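You operate a simulated robot arm through the tools that you are given. There is no shell and no other tool. Be economical: measure what you need, move in short steps, check, and stop when the job is done.

You are at the controls of a simulated robot arm. One attempt, no reset.

TASK
Put the yellow module carrier on the yellow-edged diffuser.

Only the result counts: the job must be done as asked and must still hold three seconds after the hand-in. Knocking over, shifting, dropping, spilling or breaking anything else fails it.

THE ROBOT
A 6-joint arm with a two-finger parallel gripper, fixed in place. Base frame: the origin is at the foot of the arm, x ahead of it, y to its left, z up; the work surface is at about z = 0. Units: mm, degrees, N and s.
With the tool pointing down near the work surface it reaches from about 180 to 460 mm from the base axis. Its first joint turns from -70.0 to 70.0 degrees. Payload 1.9 kg.
Tool frame: the origin (TCP) lies between the finger pads and is the grasp point; the fingertips stand 23 mm ahead of it; z points along the fingers, y is the line along which they close. Largest opening 94 mm; finger width 38, thickness 10; the body of the gripper, 54 by 96 mm, starts 39 mm behind the TCP.
Orientation is that of the tool frame in the base frame, as a unit quaternion [w, x, y, z]. With the fingers straight down and closing along the base's y, the tool's x points along the base's -x, its y along +y and its z along -z.

THE INTERFACE
- The arm moves only by the tool servo_tool. Its argument "moves" is a list of rows, each a list of 3 entries, a list of its own where there are three numbers: the turn, a rotation vector about the tool's x, y, z in units of 8 degrees (1.0 is 8 degrees), then the shift along the tool's x, y, z in units of 20 mm (1.0 is 20 mm), then the opening in per cent of the stroke, from 0 (shut) to 100 (fully open). In form: [[[rx, ry, rz], [tx, ty, tz], fingers], ...]. A call has 1 to 12 rows; each row shifts and turns the commanded pose from where the row before left it, along the tool's axes as they then stand. A call with a number of a shift or a turn outside -1 to 1 is refused whole. A row lasts 0.2 s, in which the tool goes at most 50 mm and 8.6 degrees; a call with a longer step from one row to the next is refused whole, and so is a gripper value outside its range. A pose out of reach is approached as far as the arm can. The call stops where the force on the tool passes 40 N (or 10 N more than at its start, if that is more) or the arm is blocked; 0.2 s more then pass. Each finger travels about 108 mm/s and halts on what it meets, pressing with about 26 N; the grip force reading is that of the motor and also rises with nothing between the fingers. The clock runs only during rows and for 0.2 s after the last one: add rows that do not move to give the fingers time. It gives the time, the measured TCP pose, the force on the tool (base axes), the opening and the grip force at its end, in the units of the frame above (readings bear some noise), and new pictures: "pictures" is both (left out), scene, wrist or none.
- Cameras (640 x 400 px; columns grow to the right, rows downward): "scene" is fixed at [51, 312.3, 420.4]; the picture's right is [-0.84, -0.55, 0.00], its down [-0.30, 0.46, -0.83] and it looks along [0.46, -0.70, -0.55] (base axes); focal length 359 px, centre (320, 200). "wrist" rides on the gripper at [86, 16, -75] in the tool frame; the picture's right is [-0.18, 0.98, 0.00], its down [-0.58, -0.11, -0.81] and it looks along [-0.79, -0.15, 0.59] (tool axes); focal length 243 px, centre (320, 200). There is no depth. A picture from a camera that has moved, and an enlarged one, comes with that camera's place and axes in the base frame and with its lens. The place of the scene camera against the robot may be out by one fixed shift of up to 12 mm in any direction.
- inspect(camera, box): a new picture of the part [left, top, right, bottom] of that camera's present view, enlarged. The clock stands still meanwhile.
- hand_in(): hands the job in; it is judged then, once.

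Go step by step. Nothing tells you positions but the pictures and the camera data: compare them with the known pose of the tool, close in by small moves and look again before you grip or let go. The budget is 90 turns and 170 pictures, counting those below and the enlarged ones. Unless the task says otherwise, let go and move clear before handing in, and close with one line.

The tools are called as a command line: name --argument value ..., lists and objects as JSON in quotes. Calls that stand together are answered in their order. servo_tool: Moves the arm, as the interface text tells. Its arguments: {"type":"object","properties":{"moves":{"type":"array","items":{"type":"array"}},"pictures":{"type":"string","enum":["both","scene","wrist","none"]}},"required":["moves"]} The other tools are called the same way: inspect (camera, box) takes an enlarged picture of a part of a camera's view; hand_in () hands the job in.

At the start:

```text
clock: 0.0
position: [292.3, -146.2, 221.4]
orientation: [0.002, -0.001, 1.0, 0.0]
contact_force: [0.6, -0.9, 0.9]
width: 93.9
grip_force: 0.0
```

scene: 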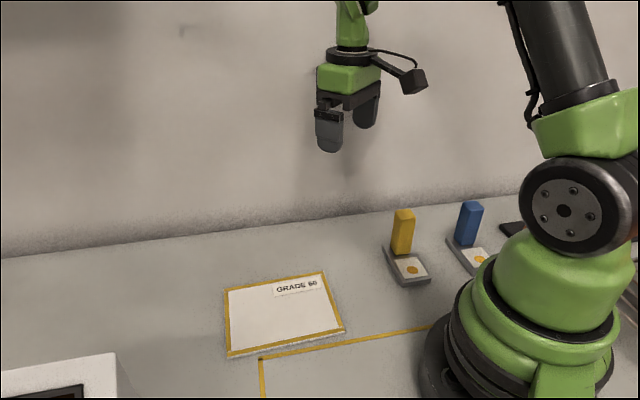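
wrist: 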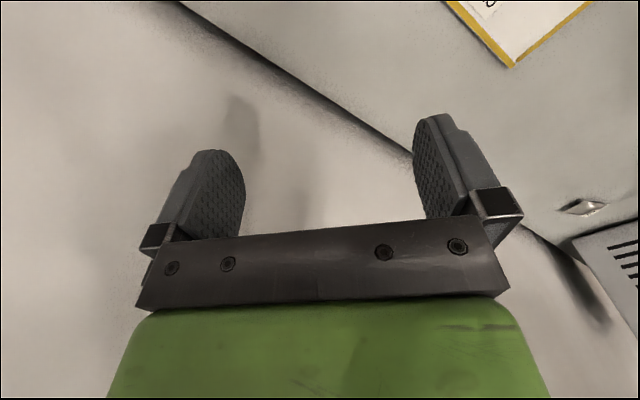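

I see a yellow-handled carrier and a blue one near the base, and a yellow-edged plate (diffuser) further out. I'll enlarge both first.

inspect --camera "scene" --box '[360, 180, 520, 300]'

inspect --camera "scene" --box '[200, 250, 440, 400]'

```text
3.33 times, centred on (440, 240) of scene
camera zoom: at [51.0, 312.3, 420.4], right [-0.84, -0.55, 0.0], down [-0.3, 0.46, -0.83], along [0.46, -0.7, -0.55], focal length 1197 px, centre (-80, 67)
```

zoom: 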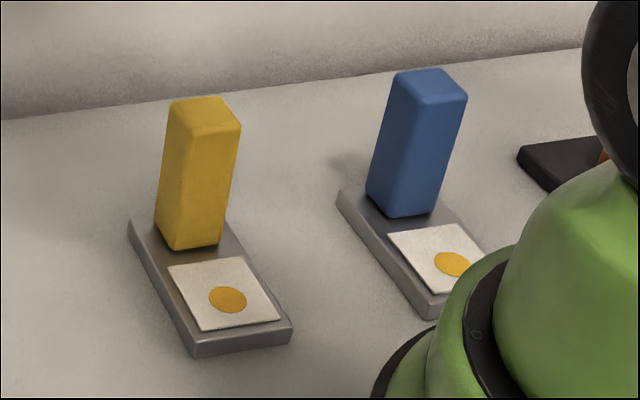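

```text
2.67 times, centred on (320, 325) of scene
camera zoom: at [51.0, 312.3, 420.4], right [-0.84, -0.55, 0.0], down [-0.3, 0.46, -0.83], along [0.46, -0.7, -0.55], focal length 957 px, centre (320, -133)
```

zoom: 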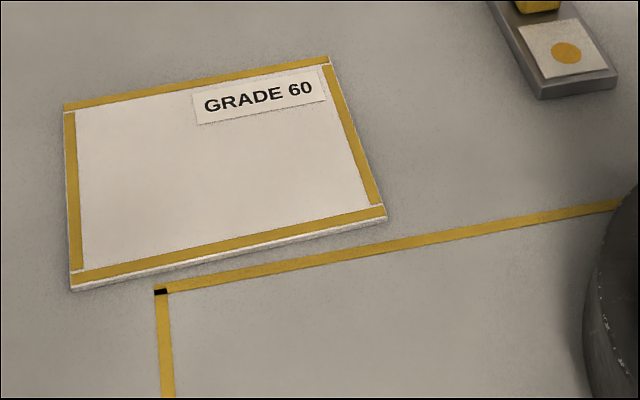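

The yellow carrier's handle is near (192,-156), with its long axis at about -45°. The diffuser centre is near (290,52) with sides aligned to the same 45°. I'll turn the tool 45° and hover over the handle.

servo_tool --moves '[[[0, 0, 0.9375], [0, 0, 0], 70], [[0, 0, 0.9375], [0, 0, 0], 70], [[0, 0, 0.9375], [0, 0, 0], 70], [[0, 0, 0.9375], [0, 0, 0], 70], [[0, 0, 0.9375], [0, 0, 0], 70], [[0, 0, 0.9375], [0, 0, 0], 70], [[0, 0, 0], [0.8, -0.97, 0.5], 70], [[0, 0, 0], [0.8, -0.97, 0.5], 70], [[0, 0, 0], [0.8, -0.97, 0.5], 70], [[0, 0, 0], [0.8, -0.97, 0.5], 70], [[0, 0, 0], [0, 0, 0], 70]]'

```text
clock: 2.4
position: [191.5, -153.2, 180.2]
orientation: [0.001, 0.382, 0.924, 0.0]
contact_force: [0.2, -0.3, 0.2]
width: 65.9
grip_force: 0.0
camera wrist: at [141.8, -82.3, 254.6], right [0.82, 0.57, 0.0], down [0.33, -0.49, 0.81], along [0.46, -0.66, -0.59], focal length 243 px, centre (320, 200)
```

scene: 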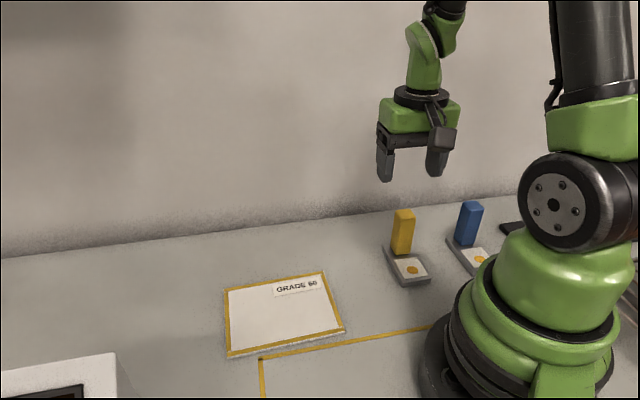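
wrist: 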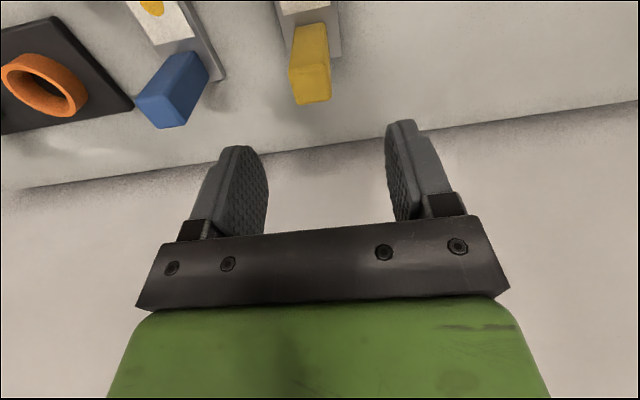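

The tool hovers over the handle. I'll enlarge the wrist view for a precise fix on it.

inspect --camera "wrist" --box '[240, 0, 400, 120]'

```text
3.33 times, centred on (320, 60) of wrist
camera zoom: at [141.8, -82.3, 254.6], right [0.82, 0.57, 0.0], down [0.33, -0.49, 0.81], along [0.46, -0.66, -0.59], focal length 809 px, centre (320, 667)
```

zoom: 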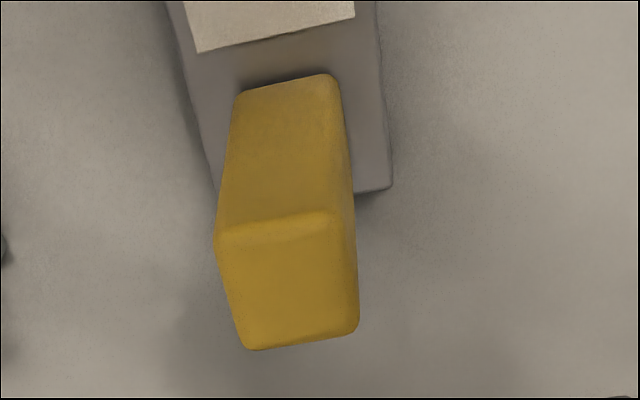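

From the wrist camera the handle is about 25 x 26 mm, centred near (188,-162), with its top at about z 86. I'll correct the position and come down partway, then check.

servo_tool --moves '[[[0, 0, 0], [-0.19, -0.41, 0], 70], [[0, 0, 0], [0, 0, 0.85], 70], [[0, 0, 0], [0, 0, 0.85], 70], [[0, 0, 0], [0, 0, 0.85], 70], [[0, 0, 0], [0, 0, 0.85], 70], [[0, 0, 0], [0, 0, 0], 70]]'

inspect --camera "scene" --box '[340, 130, 500, 290]'

```text
clock: 3.8
position: [189.9, -163.6, 113.1]
orientation: [0.001, 0.382, 0.924, 0.0]
contact_force: [0.0, 0.3, 0.3]
width: 65.9
grip_force: 0.1
camera wrist: at [139.1, -91.9, 186.9], right [0.82, 0.57, 0.0], down [0.33, -0.49, 0.81], along [0.46, -0.66, -0.59], focal length 243 px, centre (320, 200)
```

scene: 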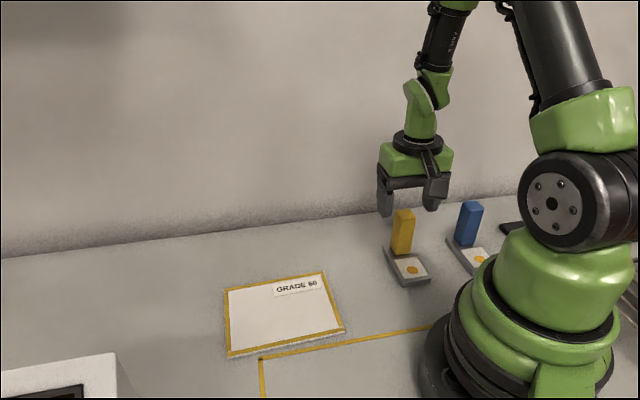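
wrist: 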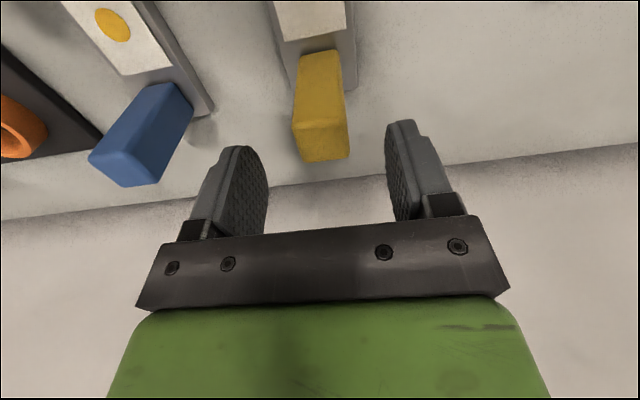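

```text
2.50 times, centred on (420, 210) of scene
camera zoom: at [51.0, 312.3, 420.4], right [-0.84, -0.55, 0.0], down [-0.3, 0.46, -0.83], along [0.46, -0.7, -0.55], focal length 898 px, centre (70, 175)
```

zoom: 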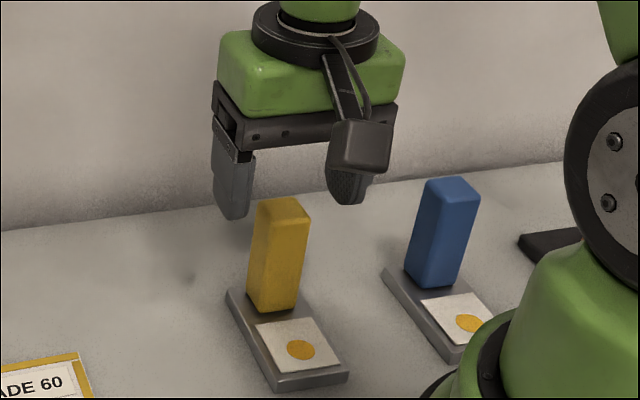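

The position is confirmed, with the handle centred between the fingers. I'll descend to z≈58 and look before closing.

servo_tool --moves '[[[0, 0, 0], [0.1, 0, 0.9], 70], [[0, 0, 0], [0, 0, 0.9], 70], [[0, 0, 0], [0, 0, 0.9], 70], [[0, 0, 0], [0, 0, 0], 70]]'

inspect --camera "scene" --box '[340, 130, 500, 290]'

```text
clock: 4.8
position: [189.8, -162.9, 59.8]
orientation: [0.001, 0.382, 0.924, 0.0]
contact_force: [0.8, 0.5, -0.2]
width: 65.7
grip_force: 0.0
camera wrist: at [138.4, -90.3, 133.0], right [0.82, 0.57, 0.0], down [0.33, -0.49, 0.81], along [0.46, -0.67, -0.59], focal length 243 px, centre (320, 200)
```

scene: 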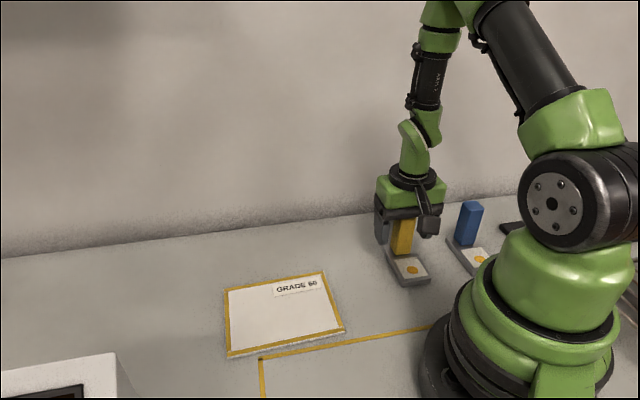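
wrist: 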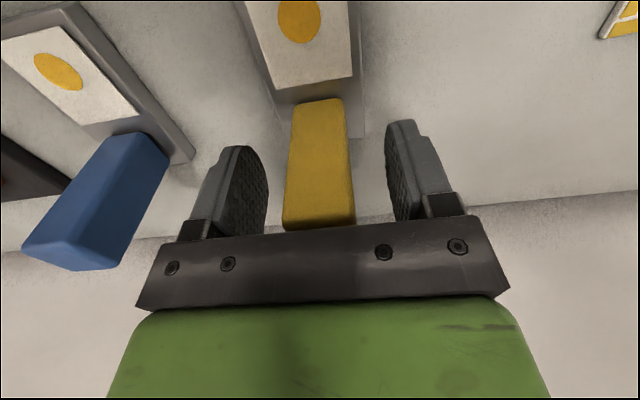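

```text
2.50 times, centred on (420, 210) of scene
camera zoom: at [51.0, 312.3, 420.4], right [-0.84, -0.55, 0.0], down [-0.3, 0.46, -0.83], along [0.46, -0.7, -0.55], focal length 898 px, centre (70, 175)
```

zoom: 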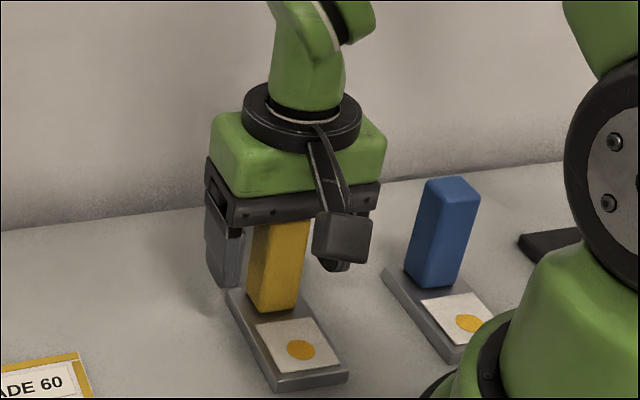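

The handle sits between the pads, so I'll close on it.

servo_tool --moves '[[[0, 0, 0], [0, 0, 0], 40], [[0, 0, 0], [0, 0, 0], 20], [[0, 0, 0], [0, 0, 0], 5], [[0, 0, 0], [0, 0, 0], 5], [[0, 0, 0], [0, 0, 0], 5]]'

```text
clock: 6.0
position: [188.3, -161.0, 59.1]
orientation: [0.001, 0.382, 0.924, 0.0]
contact_force: [0.1, -0.8, 0.3]
width: 27.8
grip_force: 26.2
camera wrist: at [138.3, -90.4, 133.2], right [0.82, 0.57, 0.0], down [0.33, -0.49, 0.81], along [0.46, -0.66, -0.59], focal length 243 px, centre (320, 200)
```

scene: 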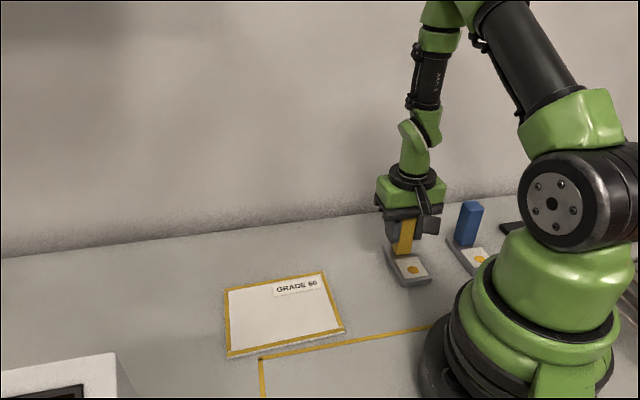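
wrist: 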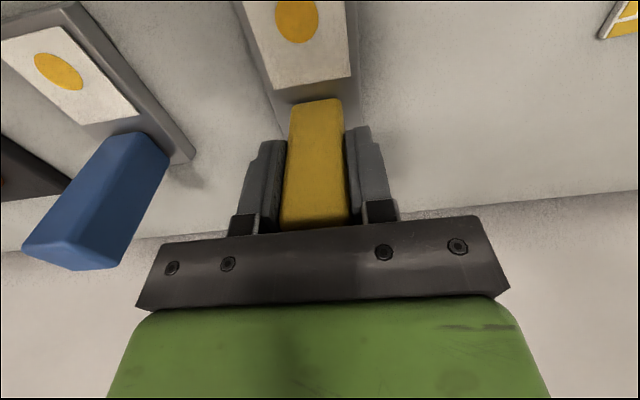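

The grip holds at 27.8 mm. I'll lift slowly and check for slip or tilt.

servo_tool --moves '[[[0, 0, 0], [0, 0, -0.2], 5], [[0, 0, 0], [0, 0, -0.4], 5], [[0, 0, 0], [0, 0, -0.6], 5], [[0, 0, 0], [0, 0, -0.6], 5], [[0, 0, 0], [0, 0, -0.4], 5], [[0, 0, 0], [0, 0, 0], 5]]'

inspect --camera "scene" --box '[340, 130, 500, 290]'

```text
clock: 7.4
position: [188.2, -162.7, 102.7]
orientation: [0.0, 0.382, 0.924, 0.001]
contact_force: [-0.6, 0.3, -2.2]
width: 28.1
grip_force: 25.7
camera wrist: at [137.6, -90.6, 177.4], right [0.82, 0.57, 0.0], down [0.33, -0.49, 0.81], along [0.46, -0.66, -0.59], focal length 243 px, centre (320, 200)
```

scene: 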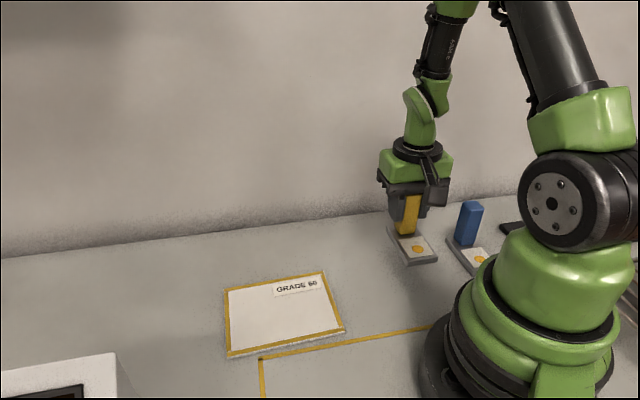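
wrist: 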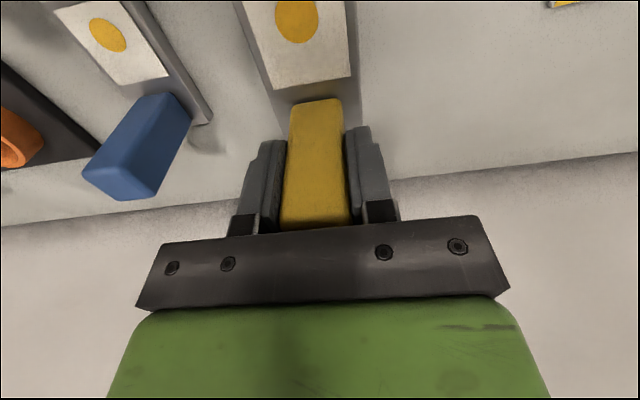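

```text
2.50 times, centred on (420, 210) of scene
camera zoom: at [51.0, 312.3, 420.4], right [-0.84, -0.55, 0.0], down [-0.3, 0.46, -0.83], along [0.46, -0.7, -0.55], focal length 898 px, centre (70, 175)
```

zoom: 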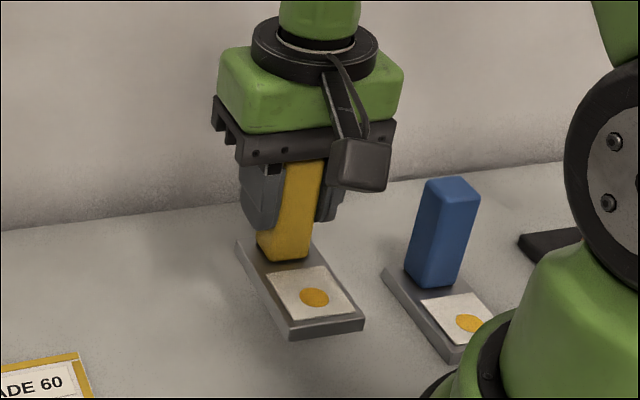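

The lift is clean, about 2 N with no tilt. I'll raise a little more and carry it toward the diffuser, then look again.

servo_tool --moves '[[[0, 0, 0], [0, 0.3, -0.5], 5], [[0, 0, 0], [0.2, 0.7, -0.5], 5], [[0, 0, 0], [0.25, 0.95, 0], 5], [[0, 0, 0], [0.25, 0.95, 0], 5], [[0, 0, 0], [0.25, 0.95, 0], 5], [[0, 0, 0], [0.25, 0.95, 0], 5], [[0, 0, 0], [0.2, 0.8, 0], 5], [[0, 0, 0], [0.1, 0.4, 0], 5], [[0, 0, 0], [0, 0, 0], 5]]'

```text
clock: 9.4
position: [252.3, -56.4, 123.7]
orientation: [0.001, 0.382, 0.924, 0.0]
contact_force: [0.0, -0.2, -1.1]
width: 28.0
grip_force: 25.6
camera wrist: at [201.5, 15.5, 197.6], right [0.82, 0.57, 0.0], down [0.33, -0.49, 0.81], along [0.46, -0.66, -0.59], focal length 243 px, centre (320, 200)
```

scene: 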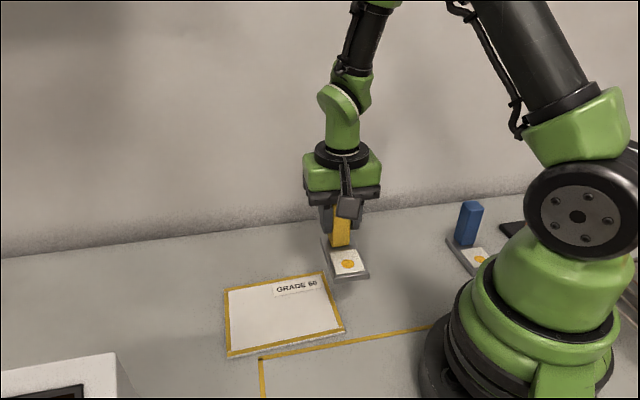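
wrist: 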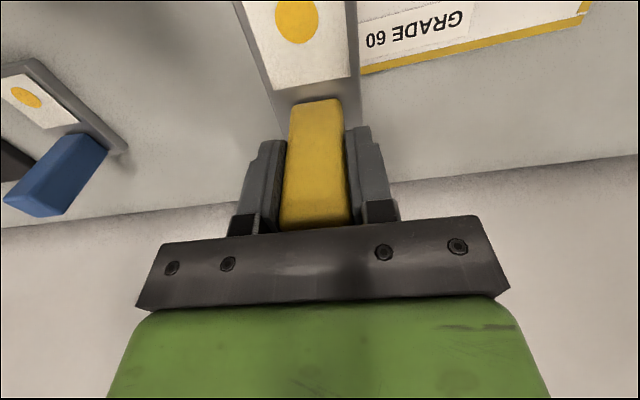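

Still secure. I'll carry on to over the diffuser centre, TCP about (302,30).

servo_tool --moves '[[[0, 0, 0], [0.1, 0.4, 0], 5], [[0, 0, 0], [0.25, 0.95, 0], 5], [[0, 0, 0], [0.25, 0.95, 0], 5], [[0, 0, 0], [0.25, 0.95, 0], 5], [[0, 0, 0], [0.25, 0.95, 0], 5], [[0, 0, 0], [0.15, 0.6, 0], 5], [[0, 0, 0], [0, 0, 0], 5]]'

inspect --camera "scene" --box '[200, 210, 376, 370]'

```text
clock: 11.0
position: [301.9, 28.9, 123.8]
orientation: [0.002, 0.382, 0.924, 0.0]
contact_force: [0.4, 0.7, -1.6]
width: 27.8
grip_force: 26.1
camera wrist: at [251.4, 101.4, 197.8], right [0.82, 0.57, 0.0], down [0.33, -0.49, 0.81], along [0.46, -0.66, -0.59], focal length 243 px, centre (320, 200)
```

scene: 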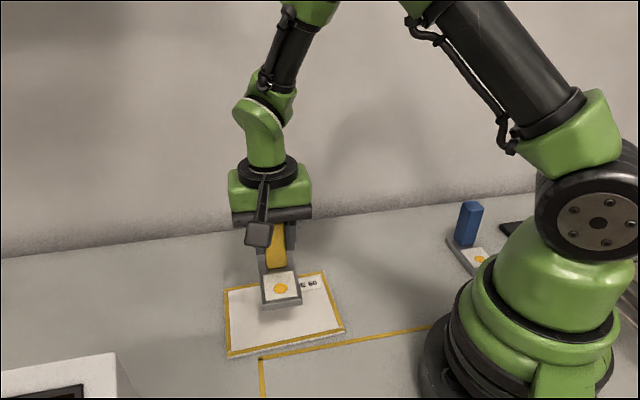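
wrist: 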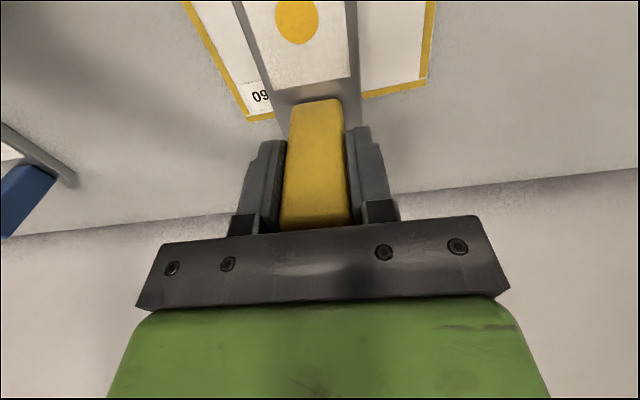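

```text
2.50 times, centred on (288, 290) of scene
camera zoom: at [51.1, 312.3, 420.4], right [-0.84, -0.55, 0.0], down [-0.3, 0.46, -0.83], along [0.46, -0.7, -0.55], focal length 898 px, centre (400, -25)
```

zoom: 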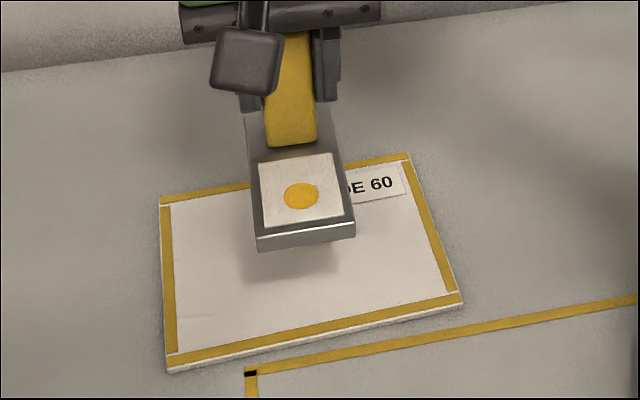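

From the far corners of the diffuser I get a centre of (285,45), turned about 3° relative to the carrier. I'll make that small correction and lower to just above the surface.

servo_tool --moves '[[[0, 0, -0.42], [-0.18, 0.05, 0], 5], [[0, 0, 0], [0, 0, 0.6], 5], [[0, 0, 0], [0, 0, 0.7], 5], [[0, 0, 0], [0, 0, 0.6], 5], [[0, 0, 0], [0, 0, 0.3], 5], [[0, 0, 0], [0, 0, 0], 5], [[0, 0, 0], [0, 0, 0], 5]]'

inspect --camera "scene" --box '[200, 210, 376, 370]'

```text
clock: 12.6
position: [304.1, 27.5, 80.2]
orientation: [0.001, 0.355, 0.935, 0.001]
contact_force: [0.4, 0.4, -1.8]
width: 27.7
grip_force: 25.5
camera wrist: at [250.2, 96.8, 153.7], right [0.79, 0.61, 0.0], down [0.36, -0.47, 0.81], along [0.5, -0.64, -0.59], focal length 243 px, centre (320, 200)
```

scene: 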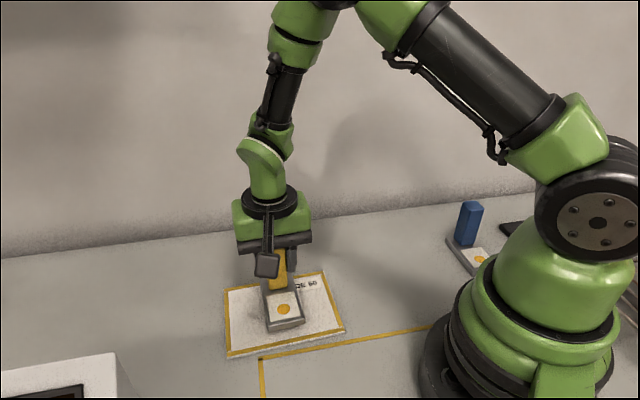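
wrist: 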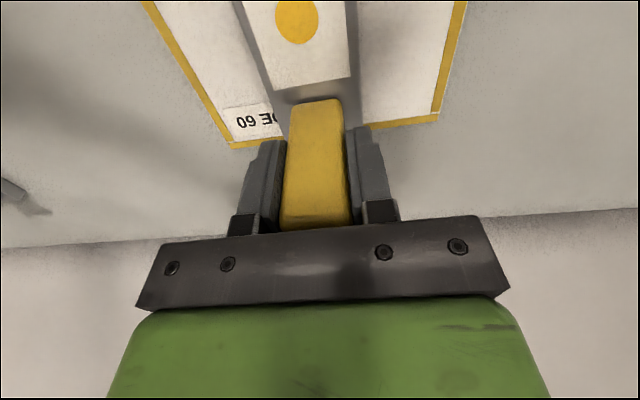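

```text
2.50 times, centred on (288, 290) of scene
camera zoom: at [51.1, 312.3, 420.4], right [-0.84, -0.55, 0.0], down [-0.3, 0.46, -0.83], along [0.46, -0.7, -0.55], focal length 898 px, centre (400, -25)
```

zoom: 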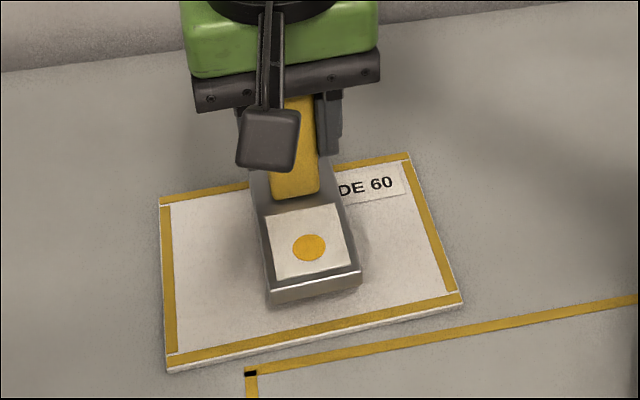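

The carrier is over the plate with a slightly larger margin at the back, so I'll nudge it 3 mm that way and lower to near contact.

servo_tool --moves '[[[0, 0, 0], [-0.15, 0.1, 0.2], 5], [[0, 0, 0], [0, 0, 0.2], 5], [[0, 0, 0], [0, 0, 0.1], 5], [[0, 0, 0], [0, 0, 0], 5], [[0, 0, 0], [0, 0, 0], 5]]' --pictures "scene"

inspect --camera "scene" --box '[220, 250, 350, 360]'

```text
clock: 13.8
position: [309.4, 27.3, 69.4]
orientation: [0.001, 0.354, 0.935, 0.001]
contact_force: [0.0, 0.3, -1.5]
width: 28.0
grip_force: 25.8
```

scene: 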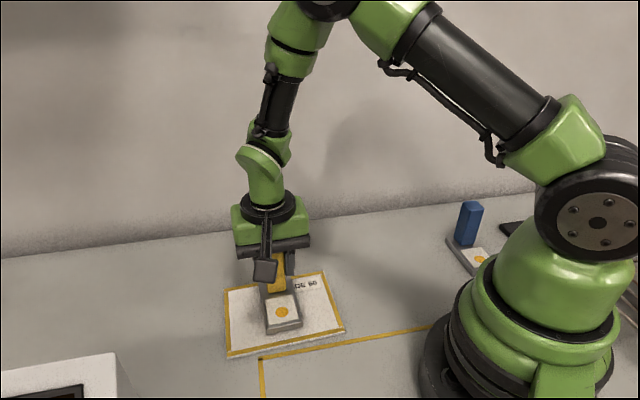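

```text
3.64 times, centred on (285, 305) of scene
camera zoom: at [51.1, 312.3, 420.4], right [-0.84, -0.55, 0.0], down [-0.3, 0.46, -0.83], along [0.46, -0.7, -0.55], focal length 1306 px, centre (447, -182)
```

zoom: 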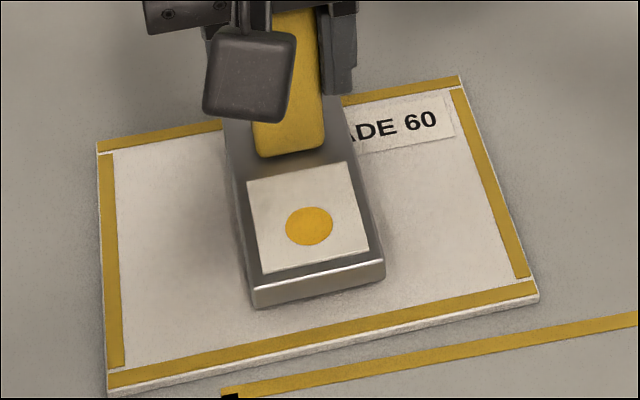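

The front has ample margin. I'll check the back edge in the wrist view before setting it down.

inspect --camera "wrist" --box '[200, 40, 480, 215]'

```text
2.29 times, centred on (340, 128) of wrist
camera zoom: at [254.2, 96.2, 144.0], right [0.79, 0.61, 0.0], down [0.36, -0.47, 0.81], along [0.5, -0.64, -0.59], focal length 555 px, centre (274, 366)
```

zoom: 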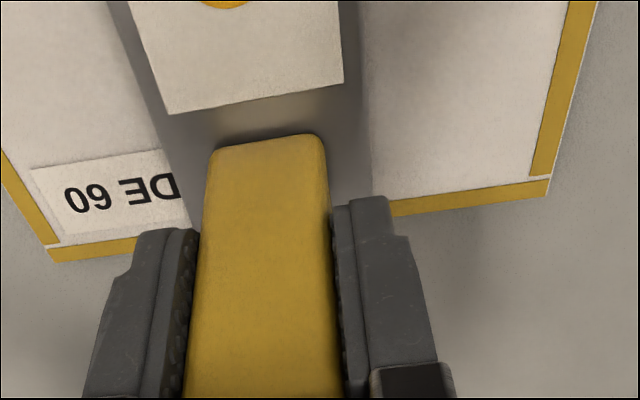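

The back margin is about 12 mm, so the carrier is centred. I'll lower in 1 mm steps and watch the force.

servo_tool --moves '[[[0, 0, 0], [0, 0, 0.05], 5], [[0, 0, 0], [0, 0, 0.05], 5], [[0, 0, 0], [0, 0, 0], 5]]' --pictures "none"

```text
clock: 14.6
position: [308.8, 27.1, 67.9]
orientation: [0.001, 0.355, 0.935, 0.0]
contact_force: [-0.1, 0.3, -1.3]
width: 27.7
grip_force: 25.7
```

servo_tool --moves '[[[0, 0, 0], [0, 0, 0.05], 5], [[0, 0, 0], [0, 0, 0], 5]]' --pictures "none"

inspect --camera "scene" --box '[255, 290, 315, 345]'

```text
clock: 15.2
position: [308.6, 28.2, 67.3]
orientation: [0.0, 0.355, 0.935, 0.001]
contact_force: [0.6, -0.8, -1.9]
width: 27.5
grip_force: 25.8
```

```text
7.27 times, centred on (285, 318) of scene
camera zoom: at [51.1, 312.3, 420.4], right [-0.84, -0.55, 0.0], down [-0.3, 0.46, -0.83], along [0.46, -0.7, -0.55], focal length 2611 px, centre (574, -654)
```

zoom: 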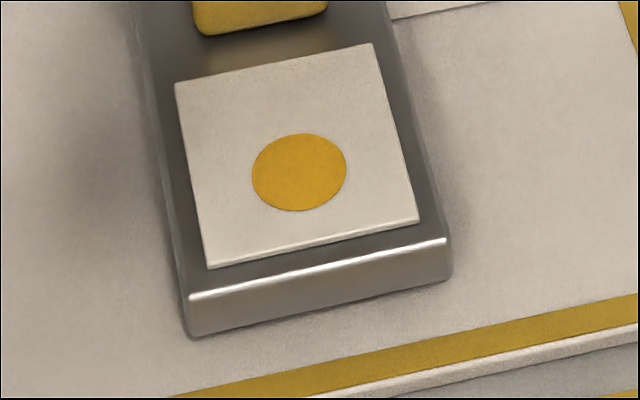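

The weight is still on the tool (-1.9 N), so there is no contact yet. I'll keep lowering in small steps.

servo_tool --moves '[[[0, 0, 0], [0, 0, 0.05], 5], [[0, 0, 0], [0, 0, 0], 5]]' --pictures "none"

servo_tool --moves '[[[0, 0, 0], [0, 0, 0.05], 5], [[0, 0, 0], [0, 0, 0], 5]]' --pictures "none"

```text
clock: 15.8
position: [309.2, 27.8, 65.5]
orientation: [0.001, 0.355, 0.935, 0.001]
contact_force: [0.1, -0.8, -1.9]
width: 27.5
grip_force: 26.5
```

```text
clock: 16.4
position: [308.1, 26.5, 64.2]
orientation: [0.001, 0.355, 0.935, 0.0]
contact_force: [0.1, 0.6, -1.7]
width: 27.7
grip_force: 26.1
```

servo_tool --moves '[[[0, 0, 0], [0, 0, 0.04], 5], [[0, 0, 0], [0, 0, 0], 5]]' --pictures "none"

inspect --camera "scene" --box '[255, 290, 315, 345]'

```text
clock: 17.0
position: [309.2, 27.0, 63.0]
orientation: [0.001, 0.354, 0.935, 0.0]
contact_force: [0.0, 0.7, 1.1]
width: 27.6
grip_force: 25.6
```

```text
7.27 times, centred on (285, 318) of scene
camera zoom: at [51.0, 312.3, 420.4], right [-0.84, -0.55, 0.0], down [-0.3, 0.46, -0.83], along [0.46, -0.7, -0.55], focal length 2611 px, centre (574, -654)
```

zoom: 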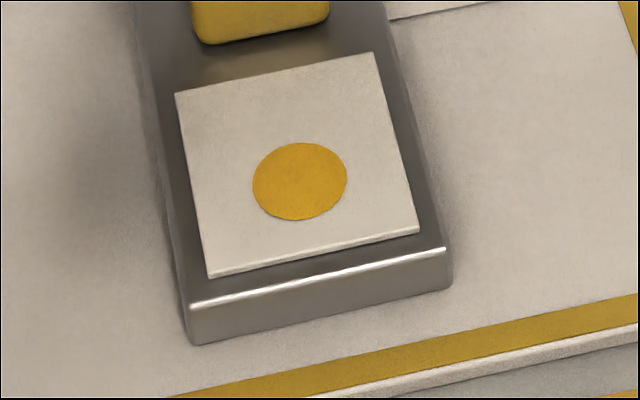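

The force has flipped sign to +1.1 N, so the carrier is resting on the diffuser. I'll take one more look at its position relative to the plate before releasing.

servo_tool --moves '[[[0, 0, 0], [0, 0, 0.01], 5], [[0, 0, 0], [0, 0, 0], 5]]'

```text
clock: 17.6
position: [309.3, 27.9, 62.8]
orientation: [0.002, 0.355, 0.935, 0.0]
contact_force: [-1.0, 1.1, 13.9]
width: 27.9
grip_force: 26.1
camera wrist: at [254.4, 96.1, 138.0], right [0.79, 0.61, 0.0], down [0.36, -0.47, 0.81], along [0.5, -0.64, -0.59], focal length 243 px, centre (320, 200)
```

scene: 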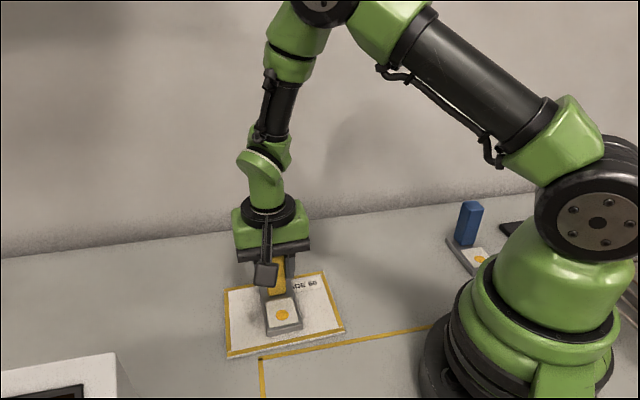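
wrist: 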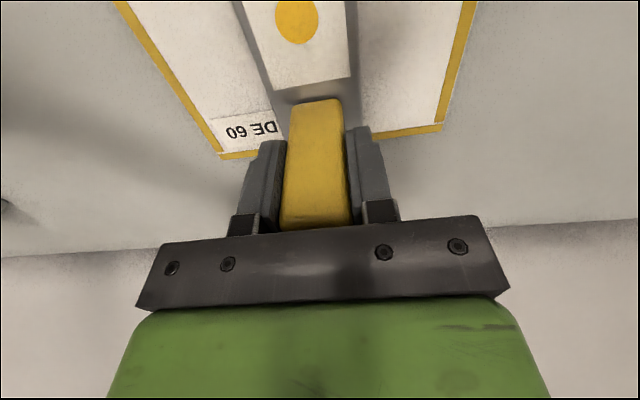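

It is firmly on the diffuser, so I'll ease off the slight press and open the fingers gently.

servo_tool --moves '[[[0, 0, 0], [0, 0, -0.01], 5], [[0, 0, 0], [0, 0, 0], 28], [[0, 0, 0], [0, 0, 0], 35], [[0, 0, 0], [0, 0, 0], 45], [[0, 0, 0], [0, 0, 0], 60], [[0, 0, 0], [0, 0, 0], 60]]'

```text
clock: 19.0
position: [308.3, 26.9, 64.6]
orientation: [0.001, 0.355, 0.935, 0.0]
contact_force: [-0.3, 0.3, -0.1]
width: 56.2
grip_force: 0.1
camera wrist: at [254.3, 96.1, 138.0], right [0.79, 0.61, 0.0], down [0.36, -0.47, 0.81], along [0.5, -0.64, -0.59], focal length 243 px, centre (320, 200)
```

scene: 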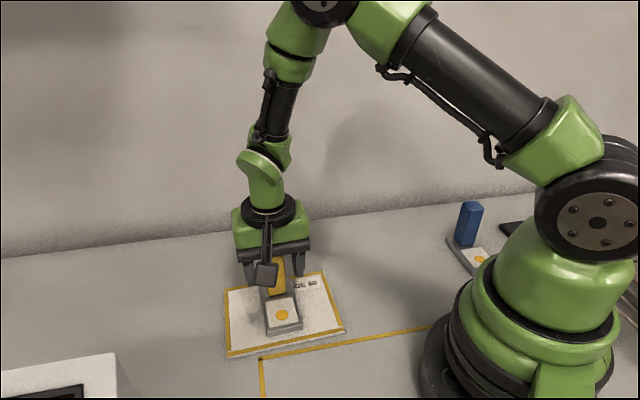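
wrist: 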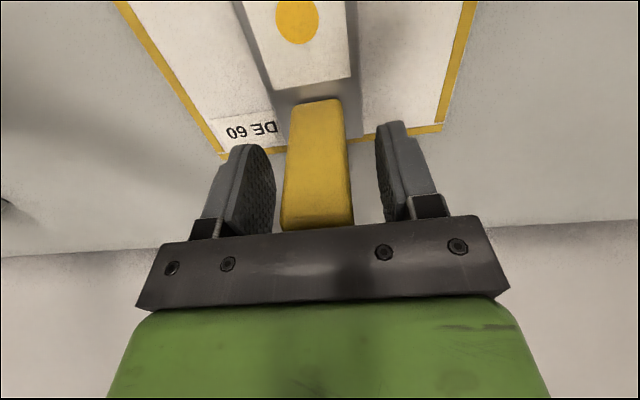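

Released, with both pads clear of the handle. I'll rise straight up.

servo_tool --moves '[[[0, 0, 0], [0, 0, -0.4], 60], [[0, 0, 0], [0, 0, -0.8], 60], [[0, 0, 0], [0, 0, -0.9], 60], [[0, 0, 0], [0, 0, -0.9], 60], [[0, 0, 0], [0, 0, -0.9], 60], [[0, 0, 0], [0, 0, -0.9], 60], [[0, 0, 0], [0, 0, 0], 60]]'

inspect --camera "scene" --box '[200, 210, 376, 370]'

```text
clock: 20.6
position: [308.6, 27.4, 158.7]
orientation: [0.002, 0.355, 0.935, 0.001]
contact_force: [0.5, -0.3, -0.2]
width: 56.4
grip_force: 0.1
camera wrist: at [253.9, 95.3, 233.7], right [0.79, 0.61, 0.0], down [0.36, -0.47, 0.81], along [0.5, -0.64, -0.59], focal length 243 px, centre (320, 200)
```

scene: 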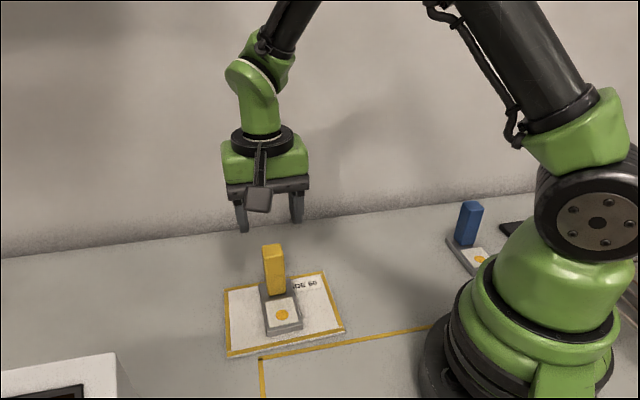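
wrist: 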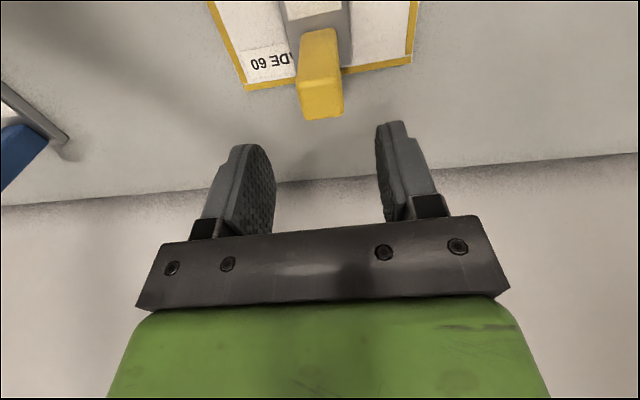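

```text
2.50 times, centred on (288, 290) of scene
camera zoom: at [51.0, 312.3, 420.4], right [-0.84, -0.55, 0.0], down [-0.3, 0.46, -0.83], along [0.46, -0.7, -0.55], focal length 898 px, centre (400, -25)
```

zoom: 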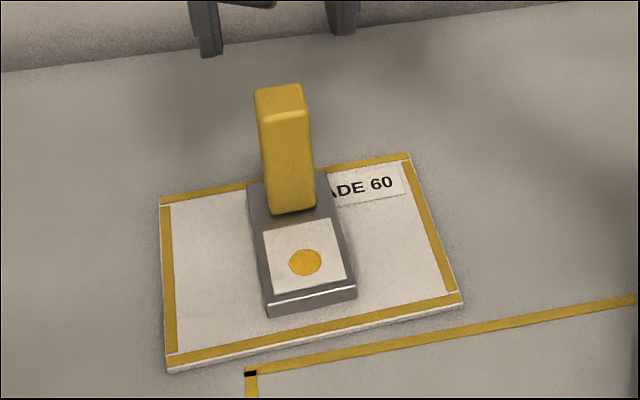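

The yellow carrier stands upright and entirely on the yellow-edged diffuser. Nothing else has moved and the gripper is clear, so I'm handing in.

hand_in

```text
The job is handed in.
```

The yellow module carrier is standing on the yellow-edged diffuser, fully inside its edges by my estimate from the pictures. I released it, moved the gripper clear and handed the job in.
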